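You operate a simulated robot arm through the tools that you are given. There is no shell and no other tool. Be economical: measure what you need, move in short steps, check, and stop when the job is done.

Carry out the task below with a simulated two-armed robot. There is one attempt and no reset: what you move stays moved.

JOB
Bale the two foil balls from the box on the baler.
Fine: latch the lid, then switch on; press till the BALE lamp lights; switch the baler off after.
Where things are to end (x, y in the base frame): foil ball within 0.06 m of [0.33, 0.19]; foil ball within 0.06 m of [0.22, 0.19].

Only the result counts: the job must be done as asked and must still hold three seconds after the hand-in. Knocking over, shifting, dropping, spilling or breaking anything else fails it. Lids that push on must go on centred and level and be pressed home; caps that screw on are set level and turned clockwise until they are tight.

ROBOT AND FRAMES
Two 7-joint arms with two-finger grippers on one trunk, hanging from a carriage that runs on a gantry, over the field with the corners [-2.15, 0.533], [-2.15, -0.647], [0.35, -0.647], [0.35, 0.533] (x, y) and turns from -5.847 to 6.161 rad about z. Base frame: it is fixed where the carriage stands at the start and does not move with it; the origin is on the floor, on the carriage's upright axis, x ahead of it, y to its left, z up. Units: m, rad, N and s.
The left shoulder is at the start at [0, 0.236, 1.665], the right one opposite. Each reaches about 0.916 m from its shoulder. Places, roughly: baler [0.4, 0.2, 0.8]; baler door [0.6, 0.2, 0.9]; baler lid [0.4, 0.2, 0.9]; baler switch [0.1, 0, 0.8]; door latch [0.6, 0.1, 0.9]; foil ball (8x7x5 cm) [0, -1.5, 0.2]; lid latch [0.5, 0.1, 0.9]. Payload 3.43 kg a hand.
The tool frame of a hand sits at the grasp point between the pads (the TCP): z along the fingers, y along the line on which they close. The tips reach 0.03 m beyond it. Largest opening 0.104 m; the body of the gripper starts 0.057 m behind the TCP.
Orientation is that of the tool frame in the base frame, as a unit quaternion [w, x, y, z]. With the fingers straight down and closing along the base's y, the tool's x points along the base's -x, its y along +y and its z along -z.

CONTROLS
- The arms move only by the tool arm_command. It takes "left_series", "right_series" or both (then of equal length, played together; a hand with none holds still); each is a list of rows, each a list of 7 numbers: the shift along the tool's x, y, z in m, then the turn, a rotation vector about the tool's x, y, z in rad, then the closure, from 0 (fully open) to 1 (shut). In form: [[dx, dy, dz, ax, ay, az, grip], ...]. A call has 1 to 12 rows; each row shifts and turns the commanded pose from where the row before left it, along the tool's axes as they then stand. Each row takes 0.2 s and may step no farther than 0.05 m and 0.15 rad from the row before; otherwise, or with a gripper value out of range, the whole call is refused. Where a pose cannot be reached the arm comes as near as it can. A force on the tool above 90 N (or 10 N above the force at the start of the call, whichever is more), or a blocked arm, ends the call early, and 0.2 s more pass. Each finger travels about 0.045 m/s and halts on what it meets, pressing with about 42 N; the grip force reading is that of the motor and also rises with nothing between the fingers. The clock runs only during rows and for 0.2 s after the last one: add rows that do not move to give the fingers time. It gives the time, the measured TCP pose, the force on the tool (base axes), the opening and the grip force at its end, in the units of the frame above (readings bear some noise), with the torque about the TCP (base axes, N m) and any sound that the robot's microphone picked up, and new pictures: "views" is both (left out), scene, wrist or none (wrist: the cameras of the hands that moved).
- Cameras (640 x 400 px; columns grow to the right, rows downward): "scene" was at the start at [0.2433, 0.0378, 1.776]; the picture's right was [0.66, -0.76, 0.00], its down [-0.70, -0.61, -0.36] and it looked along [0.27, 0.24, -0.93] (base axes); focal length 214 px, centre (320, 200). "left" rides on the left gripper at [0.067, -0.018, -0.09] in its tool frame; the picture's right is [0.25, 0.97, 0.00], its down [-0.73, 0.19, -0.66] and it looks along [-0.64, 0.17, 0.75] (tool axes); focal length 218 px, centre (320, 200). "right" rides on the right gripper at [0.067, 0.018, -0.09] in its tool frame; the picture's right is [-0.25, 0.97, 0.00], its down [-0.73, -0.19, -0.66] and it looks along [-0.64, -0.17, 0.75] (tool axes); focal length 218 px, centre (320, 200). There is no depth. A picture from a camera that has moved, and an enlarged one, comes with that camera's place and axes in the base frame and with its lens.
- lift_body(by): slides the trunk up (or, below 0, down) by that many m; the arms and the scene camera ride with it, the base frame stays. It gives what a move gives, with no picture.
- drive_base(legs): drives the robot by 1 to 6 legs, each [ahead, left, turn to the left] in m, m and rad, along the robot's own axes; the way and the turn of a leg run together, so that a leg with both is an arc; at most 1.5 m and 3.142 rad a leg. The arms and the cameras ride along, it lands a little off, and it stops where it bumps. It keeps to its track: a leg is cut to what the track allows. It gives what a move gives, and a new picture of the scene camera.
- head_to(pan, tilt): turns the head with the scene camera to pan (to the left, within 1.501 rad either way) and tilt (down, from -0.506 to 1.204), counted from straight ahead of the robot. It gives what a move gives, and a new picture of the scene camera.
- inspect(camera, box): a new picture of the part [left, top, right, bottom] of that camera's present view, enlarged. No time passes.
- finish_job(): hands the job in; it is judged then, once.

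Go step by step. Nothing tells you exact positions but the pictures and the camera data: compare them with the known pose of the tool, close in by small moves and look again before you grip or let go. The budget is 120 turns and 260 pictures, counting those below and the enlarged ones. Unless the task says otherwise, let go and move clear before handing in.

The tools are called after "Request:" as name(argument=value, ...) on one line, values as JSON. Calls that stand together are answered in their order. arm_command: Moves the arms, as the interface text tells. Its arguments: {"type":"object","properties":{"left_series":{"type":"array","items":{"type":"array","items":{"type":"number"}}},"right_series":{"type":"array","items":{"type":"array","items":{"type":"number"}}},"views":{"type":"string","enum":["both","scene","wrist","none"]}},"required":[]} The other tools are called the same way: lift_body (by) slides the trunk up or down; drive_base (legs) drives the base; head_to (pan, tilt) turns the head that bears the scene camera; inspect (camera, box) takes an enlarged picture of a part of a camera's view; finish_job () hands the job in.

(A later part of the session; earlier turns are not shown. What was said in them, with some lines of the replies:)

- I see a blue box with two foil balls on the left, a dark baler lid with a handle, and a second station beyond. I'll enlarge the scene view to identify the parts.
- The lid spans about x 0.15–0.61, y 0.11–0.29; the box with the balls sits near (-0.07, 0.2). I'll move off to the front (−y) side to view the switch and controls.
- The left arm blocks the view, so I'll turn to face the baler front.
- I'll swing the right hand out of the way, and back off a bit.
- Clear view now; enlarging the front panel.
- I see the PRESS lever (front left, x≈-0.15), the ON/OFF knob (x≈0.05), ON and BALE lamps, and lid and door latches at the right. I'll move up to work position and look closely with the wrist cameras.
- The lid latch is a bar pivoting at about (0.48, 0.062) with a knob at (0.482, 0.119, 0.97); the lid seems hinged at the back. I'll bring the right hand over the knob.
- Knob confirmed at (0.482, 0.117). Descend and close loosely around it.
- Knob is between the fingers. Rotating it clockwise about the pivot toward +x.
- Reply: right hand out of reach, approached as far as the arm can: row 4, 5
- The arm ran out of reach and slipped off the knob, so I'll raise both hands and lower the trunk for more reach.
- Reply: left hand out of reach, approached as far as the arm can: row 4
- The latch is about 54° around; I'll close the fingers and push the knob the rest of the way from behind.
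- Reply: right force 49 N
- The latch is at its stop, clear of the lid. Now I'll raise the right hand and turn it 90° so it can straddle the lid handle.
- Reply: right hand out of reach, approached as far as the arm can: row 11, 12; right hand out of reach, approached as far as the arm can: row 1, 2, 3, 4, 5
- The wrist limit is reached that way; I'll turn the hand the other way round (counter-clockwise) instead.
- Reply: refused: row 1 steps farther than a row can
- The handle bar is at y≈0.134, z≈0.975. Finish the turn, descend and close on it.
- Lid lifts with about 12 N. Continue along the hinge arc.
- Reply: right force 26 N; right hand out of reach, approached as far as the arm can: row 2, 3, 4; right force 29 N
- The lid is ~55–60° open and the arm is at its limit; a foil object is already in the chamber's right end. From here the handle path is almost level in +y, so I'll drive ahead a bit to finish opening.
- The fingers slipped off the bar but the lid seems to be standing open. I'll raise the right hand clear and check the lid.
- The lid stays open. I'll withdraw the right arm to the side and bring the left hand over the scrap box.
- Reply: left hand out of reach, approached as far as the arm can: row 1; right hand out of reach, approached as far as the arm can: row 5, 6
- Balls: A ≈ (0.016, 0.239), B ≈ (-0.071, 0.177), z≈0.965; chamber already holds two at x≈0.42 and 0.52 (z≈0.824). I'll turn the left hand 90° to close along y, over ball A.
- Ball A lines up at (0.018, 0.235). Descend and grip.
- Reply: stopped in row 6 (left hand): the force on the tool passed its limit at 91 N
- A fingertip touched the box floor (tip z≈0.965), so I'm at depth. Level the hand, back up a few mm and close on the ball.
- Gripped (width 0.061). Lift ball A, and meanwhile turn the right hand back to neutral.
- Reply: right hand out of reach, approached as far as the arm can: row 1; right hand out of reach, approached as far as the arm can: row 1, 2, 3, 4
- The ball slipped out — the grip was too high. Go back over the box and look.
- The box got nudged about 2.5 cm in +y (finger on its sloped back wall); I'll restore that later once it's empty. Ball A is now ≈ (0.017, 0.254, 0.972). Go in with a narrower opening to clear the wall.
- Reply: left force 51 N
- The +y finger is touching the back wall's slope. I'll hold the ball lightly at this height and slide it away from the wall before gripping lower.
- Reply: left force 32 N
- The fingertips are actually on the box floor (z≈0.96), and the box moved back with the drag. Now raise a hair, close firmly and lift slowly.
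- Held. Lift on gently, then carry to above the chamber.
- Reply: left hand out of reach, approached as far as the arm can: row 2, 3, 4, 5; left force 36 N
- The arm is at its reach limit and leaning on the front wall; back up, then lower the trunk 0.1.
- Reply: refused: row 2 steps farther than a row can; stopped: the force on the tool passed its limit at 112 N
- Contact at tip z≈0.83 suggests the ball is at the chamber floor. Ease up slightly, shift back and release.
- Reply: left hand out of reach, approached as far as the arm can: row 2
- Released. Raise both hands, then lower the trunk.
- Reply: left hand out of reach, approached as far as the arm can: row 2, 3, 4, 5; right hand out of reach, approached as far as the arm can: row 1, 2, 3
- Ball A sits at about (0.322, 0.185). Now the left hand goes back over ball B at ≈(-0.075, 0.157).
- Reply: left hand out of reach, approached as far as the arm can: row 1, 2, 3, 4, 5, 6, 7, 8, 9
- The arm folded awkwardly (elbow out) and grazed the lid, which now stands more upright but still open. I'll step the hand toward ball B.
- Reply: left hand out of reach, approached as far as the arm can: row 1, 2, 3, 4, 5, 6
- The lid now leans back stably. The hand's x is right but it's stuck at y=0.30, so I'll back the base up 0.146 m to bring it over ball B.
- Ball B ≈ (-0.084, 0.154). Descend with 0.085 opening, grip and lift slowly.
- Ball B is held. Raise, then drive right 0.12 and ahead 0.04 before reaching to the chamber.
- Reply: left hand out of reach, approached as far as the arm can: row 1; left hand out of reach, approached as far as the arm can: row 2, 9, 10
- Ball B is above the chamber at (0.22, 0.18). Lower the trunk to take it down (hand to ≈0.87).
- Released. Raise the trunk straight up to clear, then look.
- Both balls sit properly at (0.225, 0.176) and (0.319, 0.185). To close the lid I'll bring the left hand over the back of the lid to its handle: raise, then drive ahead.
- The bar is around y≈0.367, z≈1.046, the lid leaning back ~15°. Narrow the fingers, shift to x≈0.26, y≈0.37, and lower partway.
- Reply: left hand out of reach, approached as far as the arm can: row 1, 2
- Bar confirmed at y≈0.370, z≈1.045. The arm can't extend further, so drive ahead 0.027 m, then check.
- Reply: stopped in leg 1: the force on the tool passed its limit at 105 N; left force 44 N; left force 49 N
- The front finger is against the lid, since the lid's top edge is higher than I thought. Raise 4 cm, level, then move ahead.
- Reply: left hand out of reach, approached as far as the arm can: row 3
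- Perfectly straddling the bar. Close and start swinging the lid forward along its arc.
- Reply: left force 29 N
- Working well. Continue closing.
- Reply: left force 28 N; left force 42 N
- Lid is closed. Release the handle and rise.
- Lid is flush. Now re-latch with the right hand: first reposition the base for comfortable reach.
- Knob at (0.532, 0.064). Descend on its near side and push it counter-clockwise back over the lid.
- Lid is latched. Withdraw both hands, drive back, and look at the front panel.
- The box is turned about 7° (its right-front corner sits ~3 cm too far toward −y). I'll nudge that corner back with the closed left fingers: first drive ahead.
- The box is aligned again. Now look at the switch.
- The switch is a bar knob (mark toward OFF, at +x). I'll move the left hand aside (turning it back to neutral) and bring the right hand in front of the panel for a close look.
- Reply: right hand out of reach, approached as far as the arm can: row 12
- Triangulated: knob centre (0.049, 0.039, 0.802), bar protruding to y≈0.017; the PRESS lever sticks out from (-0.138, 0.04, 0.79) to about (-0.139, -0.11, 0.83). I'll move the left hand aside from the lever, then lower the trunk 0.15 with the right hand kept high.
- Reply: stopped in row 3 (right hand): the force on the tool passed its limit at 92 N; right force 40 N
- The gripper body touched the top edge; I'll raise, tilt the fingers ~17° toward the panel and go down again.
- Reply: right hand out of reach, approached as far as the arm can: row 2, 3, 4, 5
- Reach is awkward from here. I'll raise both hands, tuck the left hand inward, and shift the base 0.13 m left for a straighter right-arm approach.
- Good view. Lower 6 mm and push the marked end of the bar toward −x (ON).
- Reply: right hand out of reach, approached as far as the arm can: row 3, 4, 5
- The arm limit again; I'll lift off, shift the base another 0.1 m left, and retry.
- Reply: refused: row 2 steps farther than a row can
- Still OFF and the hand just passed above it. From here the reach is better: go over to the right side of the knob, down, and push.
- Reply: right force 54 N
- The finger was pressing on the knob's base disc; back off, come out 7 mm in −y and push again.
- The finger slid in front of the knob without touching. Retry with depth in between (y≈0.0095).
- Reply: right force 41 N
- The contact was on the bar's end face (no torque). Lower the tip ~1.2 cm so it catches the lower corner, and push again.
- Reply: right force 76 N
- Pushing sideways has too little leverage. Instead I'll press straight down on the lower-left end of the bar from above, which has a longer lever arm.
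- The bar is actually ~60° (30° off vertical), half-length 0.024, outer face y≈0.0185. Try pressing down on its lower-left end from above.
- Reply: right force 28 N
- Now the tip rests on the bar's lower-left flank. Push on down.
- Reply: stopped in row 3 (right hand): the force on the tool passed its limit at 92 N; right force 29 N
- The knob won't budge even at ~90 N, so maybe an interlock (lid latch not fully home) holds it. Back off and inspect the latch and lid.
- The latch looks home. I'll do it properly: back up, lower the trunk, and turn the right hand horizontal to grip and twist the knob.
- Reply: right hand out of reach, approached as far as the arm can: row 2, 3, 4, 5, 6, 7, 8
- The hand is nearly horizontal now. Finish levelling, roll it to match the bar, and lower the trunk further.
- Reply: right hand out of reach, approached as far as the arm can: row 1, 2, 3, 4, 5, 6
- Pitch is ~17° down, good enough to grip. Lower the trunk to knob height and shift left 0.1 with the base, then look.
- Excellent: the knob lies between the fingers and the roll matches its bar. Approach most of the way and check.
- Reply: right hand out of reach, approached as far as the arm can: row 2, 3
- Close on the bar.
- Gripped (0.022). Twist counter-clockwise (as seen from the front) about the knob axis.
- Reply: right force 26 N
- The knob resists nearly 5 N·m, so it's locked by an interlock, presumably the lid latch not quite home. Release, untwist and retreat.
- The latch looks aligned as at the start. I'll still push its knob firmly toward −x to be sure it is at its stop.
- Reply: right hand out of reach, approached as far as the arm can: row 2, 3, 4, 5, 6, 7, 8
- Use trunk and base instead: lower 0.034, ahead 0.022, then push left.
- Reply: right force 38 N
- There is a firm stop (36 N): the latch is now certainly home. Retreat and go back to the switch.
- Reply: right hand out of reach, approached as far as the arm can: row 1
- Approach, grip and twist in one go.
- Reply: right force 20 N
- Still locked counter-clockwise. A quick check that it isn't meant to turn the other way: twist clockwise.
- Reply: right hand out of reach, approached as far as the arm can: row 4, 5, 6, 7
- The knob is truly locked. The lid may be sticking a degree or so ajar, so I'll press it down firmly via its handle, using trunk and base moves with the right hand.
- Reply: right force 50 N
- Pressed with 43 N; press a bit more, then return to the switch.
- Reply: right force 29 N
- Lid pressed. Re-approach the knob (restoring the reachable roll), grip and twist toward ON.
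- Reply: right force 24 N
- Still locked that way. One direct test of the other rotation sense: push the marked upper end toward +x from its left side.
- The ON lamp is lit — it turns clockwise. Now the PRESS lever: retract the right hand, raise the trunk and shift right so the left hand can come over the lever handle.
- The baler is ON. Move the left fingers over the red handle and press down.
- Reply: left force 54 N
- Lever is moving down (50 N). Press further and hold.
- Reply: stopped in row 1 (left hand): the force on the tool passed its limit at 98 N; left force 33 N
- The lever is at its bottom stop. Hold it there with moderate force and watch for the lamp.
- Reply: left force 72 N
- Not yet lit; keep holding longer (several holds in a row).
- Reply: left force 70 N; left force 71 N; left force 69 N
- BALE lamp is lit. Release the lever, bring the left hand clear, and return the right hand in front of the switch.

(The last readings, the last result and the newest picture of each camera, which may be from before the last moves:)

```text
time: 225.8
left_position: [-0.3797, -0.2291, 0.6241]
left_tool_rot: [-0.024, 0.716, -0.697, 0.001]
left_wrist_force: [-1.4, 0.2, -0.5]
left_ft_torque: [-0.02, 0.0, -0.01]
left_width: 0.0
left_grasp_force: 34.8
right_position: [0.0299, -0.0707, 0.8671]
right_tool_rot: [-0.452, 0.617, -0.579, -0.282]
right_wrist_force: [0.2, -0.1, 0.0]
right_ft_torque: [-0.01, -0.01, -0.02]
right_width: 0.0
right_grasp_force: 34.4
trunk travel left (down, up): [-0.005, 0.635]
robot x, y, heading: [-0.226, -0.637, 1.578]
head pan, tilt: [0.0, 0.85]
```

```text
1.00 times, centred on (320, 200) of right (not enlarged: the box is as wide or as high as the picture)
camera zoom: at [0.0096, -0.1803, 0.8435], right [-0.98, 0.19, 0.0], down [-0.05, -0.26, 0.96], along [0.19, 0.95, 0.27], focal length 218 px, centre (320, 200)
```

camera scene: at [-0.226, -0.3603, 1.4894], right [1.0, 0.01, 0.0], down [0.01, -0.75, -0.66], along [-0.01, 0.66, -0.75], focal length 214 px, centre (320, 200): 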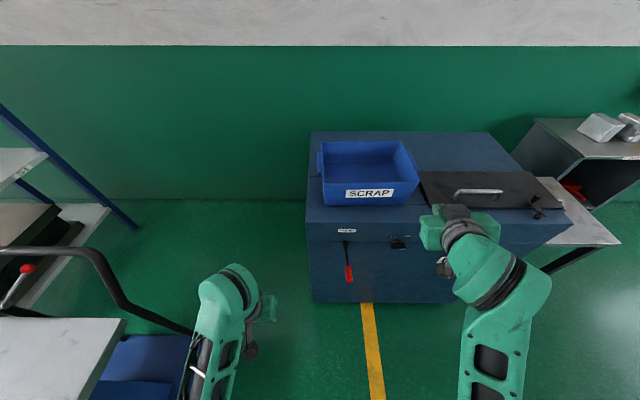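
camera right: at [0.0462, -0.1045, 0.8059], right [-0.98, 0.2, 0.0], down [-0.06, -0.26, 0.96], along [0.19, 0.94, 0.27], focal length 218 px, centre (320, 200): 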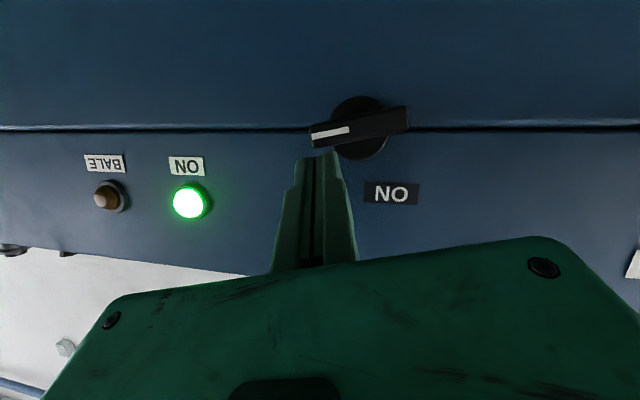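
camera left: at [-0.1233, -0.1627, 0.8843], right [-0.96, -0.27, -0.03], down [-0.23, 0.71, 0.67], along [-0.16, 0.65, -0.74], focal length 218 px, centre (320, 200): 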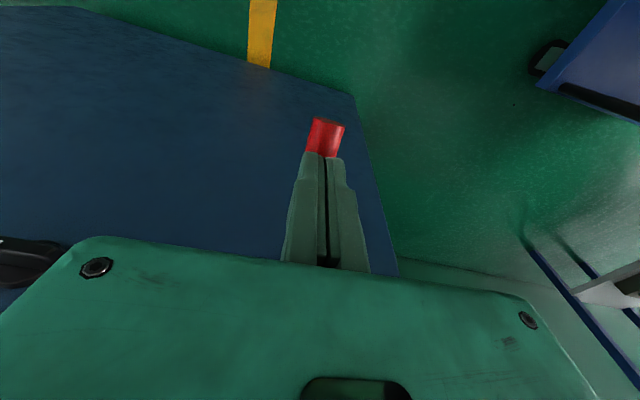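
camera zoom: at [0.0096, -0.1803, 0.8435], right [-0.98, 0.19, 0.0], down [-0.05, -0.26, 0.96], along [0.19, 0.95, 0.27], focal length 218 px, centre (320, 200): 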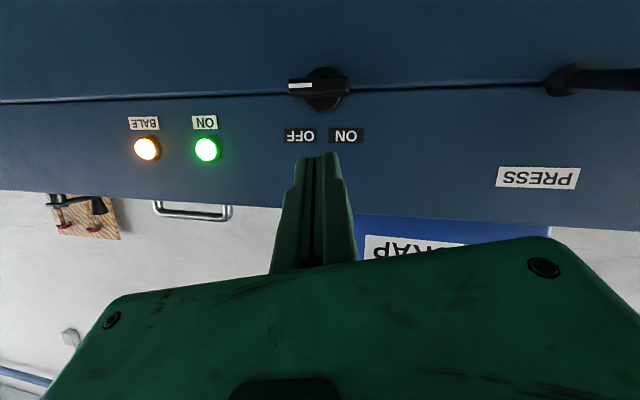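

Both lamps lit, bar horizontal. Go over its left end and press down to turn it back to OFF.

Request:
arm_command(right_series=[[-0.0105, 0.008, 0.0352, 0, 0, 0, 1], [-0.0105, 0.008, 0.0352, 0, 0, 0, 1], [0.0079, 0.002, 0.0039, 0, 0, 0, 1], [0.0079, 0.002, 0.0039, 0, 0, 0, 1], [0.0079, 0.002, 0.0039, 0, 0, 0, 1], [0.0079, 0.002, 0.0039, 0, 0, 0, 1], [0.0079, 0.002, 0.0039, 0, 0, 0, 1], [0.0079, 0.002, 0.0039, 0, 0, 0, 1], [0, 0, 0, 0, 0, 0, 1]], views="wrist")

```text
time: 227.8
left_position: [-0.3812, -0.2321, 0.6245]
left_tool_rot: [-0.023, 0.716, -0.697, 0.001]
left_wrist_force: [0.3, -0.3, 0.5]
left_ft_torque: [0.0, 0.0, 0.01]
left_width: 0.0003
left_grasp_force: 34.7
right_position: [0.0234, -0.0004, 0.8002]
right_tool_rot: [-0.455, 0.615, -0.578, -0.284]
right_wrist_force: [-8.0, -18.4, 22.1]
right_ft_torque: [0.15, -0.24, -0.2]
right_width: 0.0
right_grasp_force: 34.6
trunk travel left (down, up): [-0.005, 0.635]
robot x, y, heading: [-0.2213, -0.6391, 1.58]
head pan, tilt: [0.0, 0.85]
camera right: at [0.0023, -0.109, 0.776], right [-0.98, 0.19, 0.0], down [-0.05, -0.27, 0.96], along [0.18, 0.94, 0.27], focal length 218 px, centre (320, 200)
```

right: 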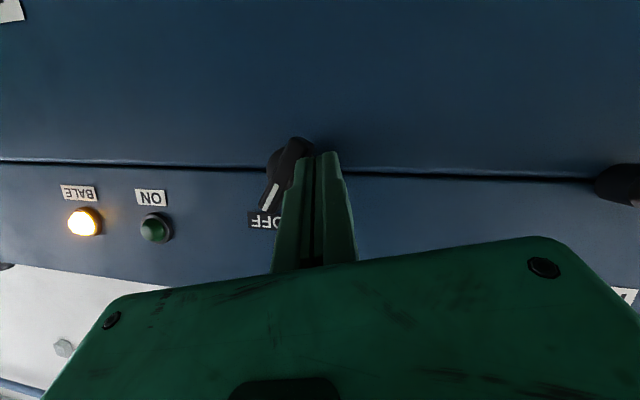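

ON lamp is out, BALE stays lit. Withdraw the right hand and check everything.

Request:
arm_command(right_series=[[0, 0.003, -0.04, 0, 0, 0, 1], [0, 0, -0.045, 0, 0, 0, 1], [0, 0, -0.045, 0, 0, 0, 1], [0, 0, 0, 0, 0, 0, 1]], views="both")

Request:
inspect(camera="scene", box=[280, 50, 640, 270])

```text
time: 228.8
left_position: [-0.3808, -0.2293, 0.6241]
left_tool_rot: [-0.023, 0.717, -0.697, 0.001]
left_wrist_force: [-0.5, -0.1, 0.2]
left_ft_torque: [-0.02, 0.01, 0.02]
left_width: 0.0
left_grasp_force: 34.1
right_position: [-0.0041, -0.1147, 0.8498]
right_tool_rot: [-0.453, 0.617, -0.58, -0.281]
right_wrist_force: [0.3, 0.0, -0.4]
right_ft_torque: [0.0, 0.0, 0.02]
right_width: 0.0
right_grasp_force: 35.2
trunk travel left (down, up): [-0.005, 0.635]
robot x, y, heading: [-0.2224, -0.6359, 1.574]
head pan, tilt: [0.0, 0.85]
camera scene: at [-0.2256, -0.3598, 1.2295], right [1.0, 0.01, 0.0], down [0.01, -0.75, -0.66], along [-0.01, 0.66, -0.75], focal length 214 px, centre (320, 200)
camera right: at [-0.0244, -0.2238, 0.8266], right [-0.98, 0.19, 0.0], down [-0.06, -0.26, 0.96], along [0.19, 0.95, 0.27], focal length 218 px, centre (320, 200)
```

scene: 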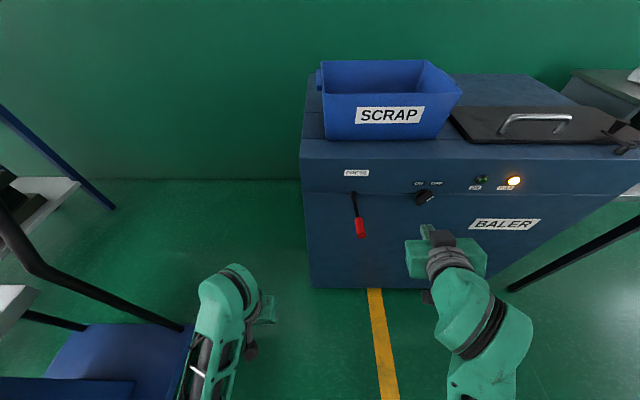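
right: 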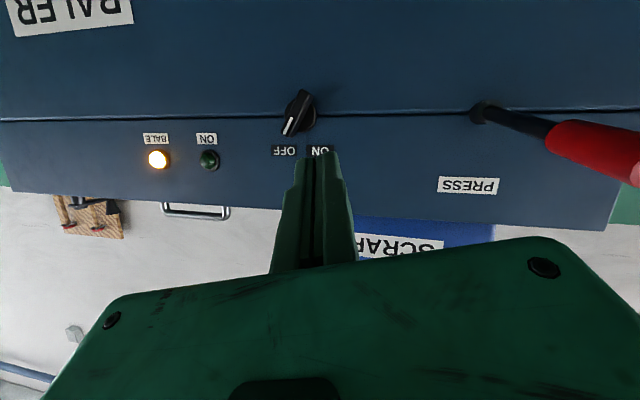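

```text
1.78 times, centred on (460, 160) of scene
camera zoom: at [-0.2256, -0.3598, 1.2295], right [1.0, 0.01, 0.0], down [0.01, -0.75, -0.66], along [-0.01, 0.66, -0.75], focal length 381 px, centre (71, 271)
5 turns are left
```

zoom: 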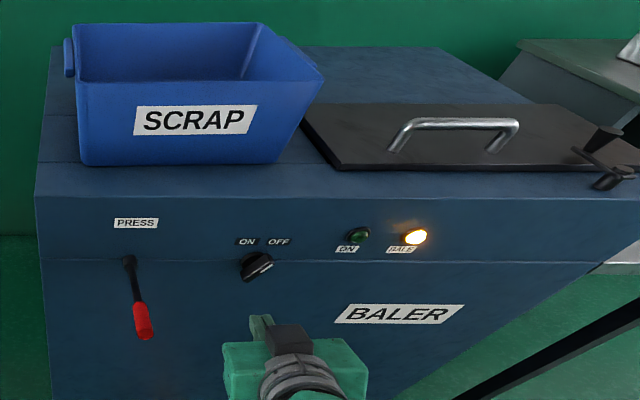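

The switch points to OFF, the BALE lamp is lit, the lid is closed and latched, the lever is back up and both hands are clear. I'm handing in.

Request:
finish_job()

```text
The job is handed in.
```

I baled the two foil balls: lid latched, baler switched on, PRESS lever held until the BALE lamp lit, then switched off, and both hands are clear.

- **Ball positions:** before pressing they lay at about (0.32, 0.19) and (0.23, 0.18), inside the 0.06 m limits. I could not see them after pressing.
- **Scrap box:** I knocked it by about 2–3 cm while picking up the balls. I pushed it back to roughly its starting place, but it may still be a centimetre or two off.
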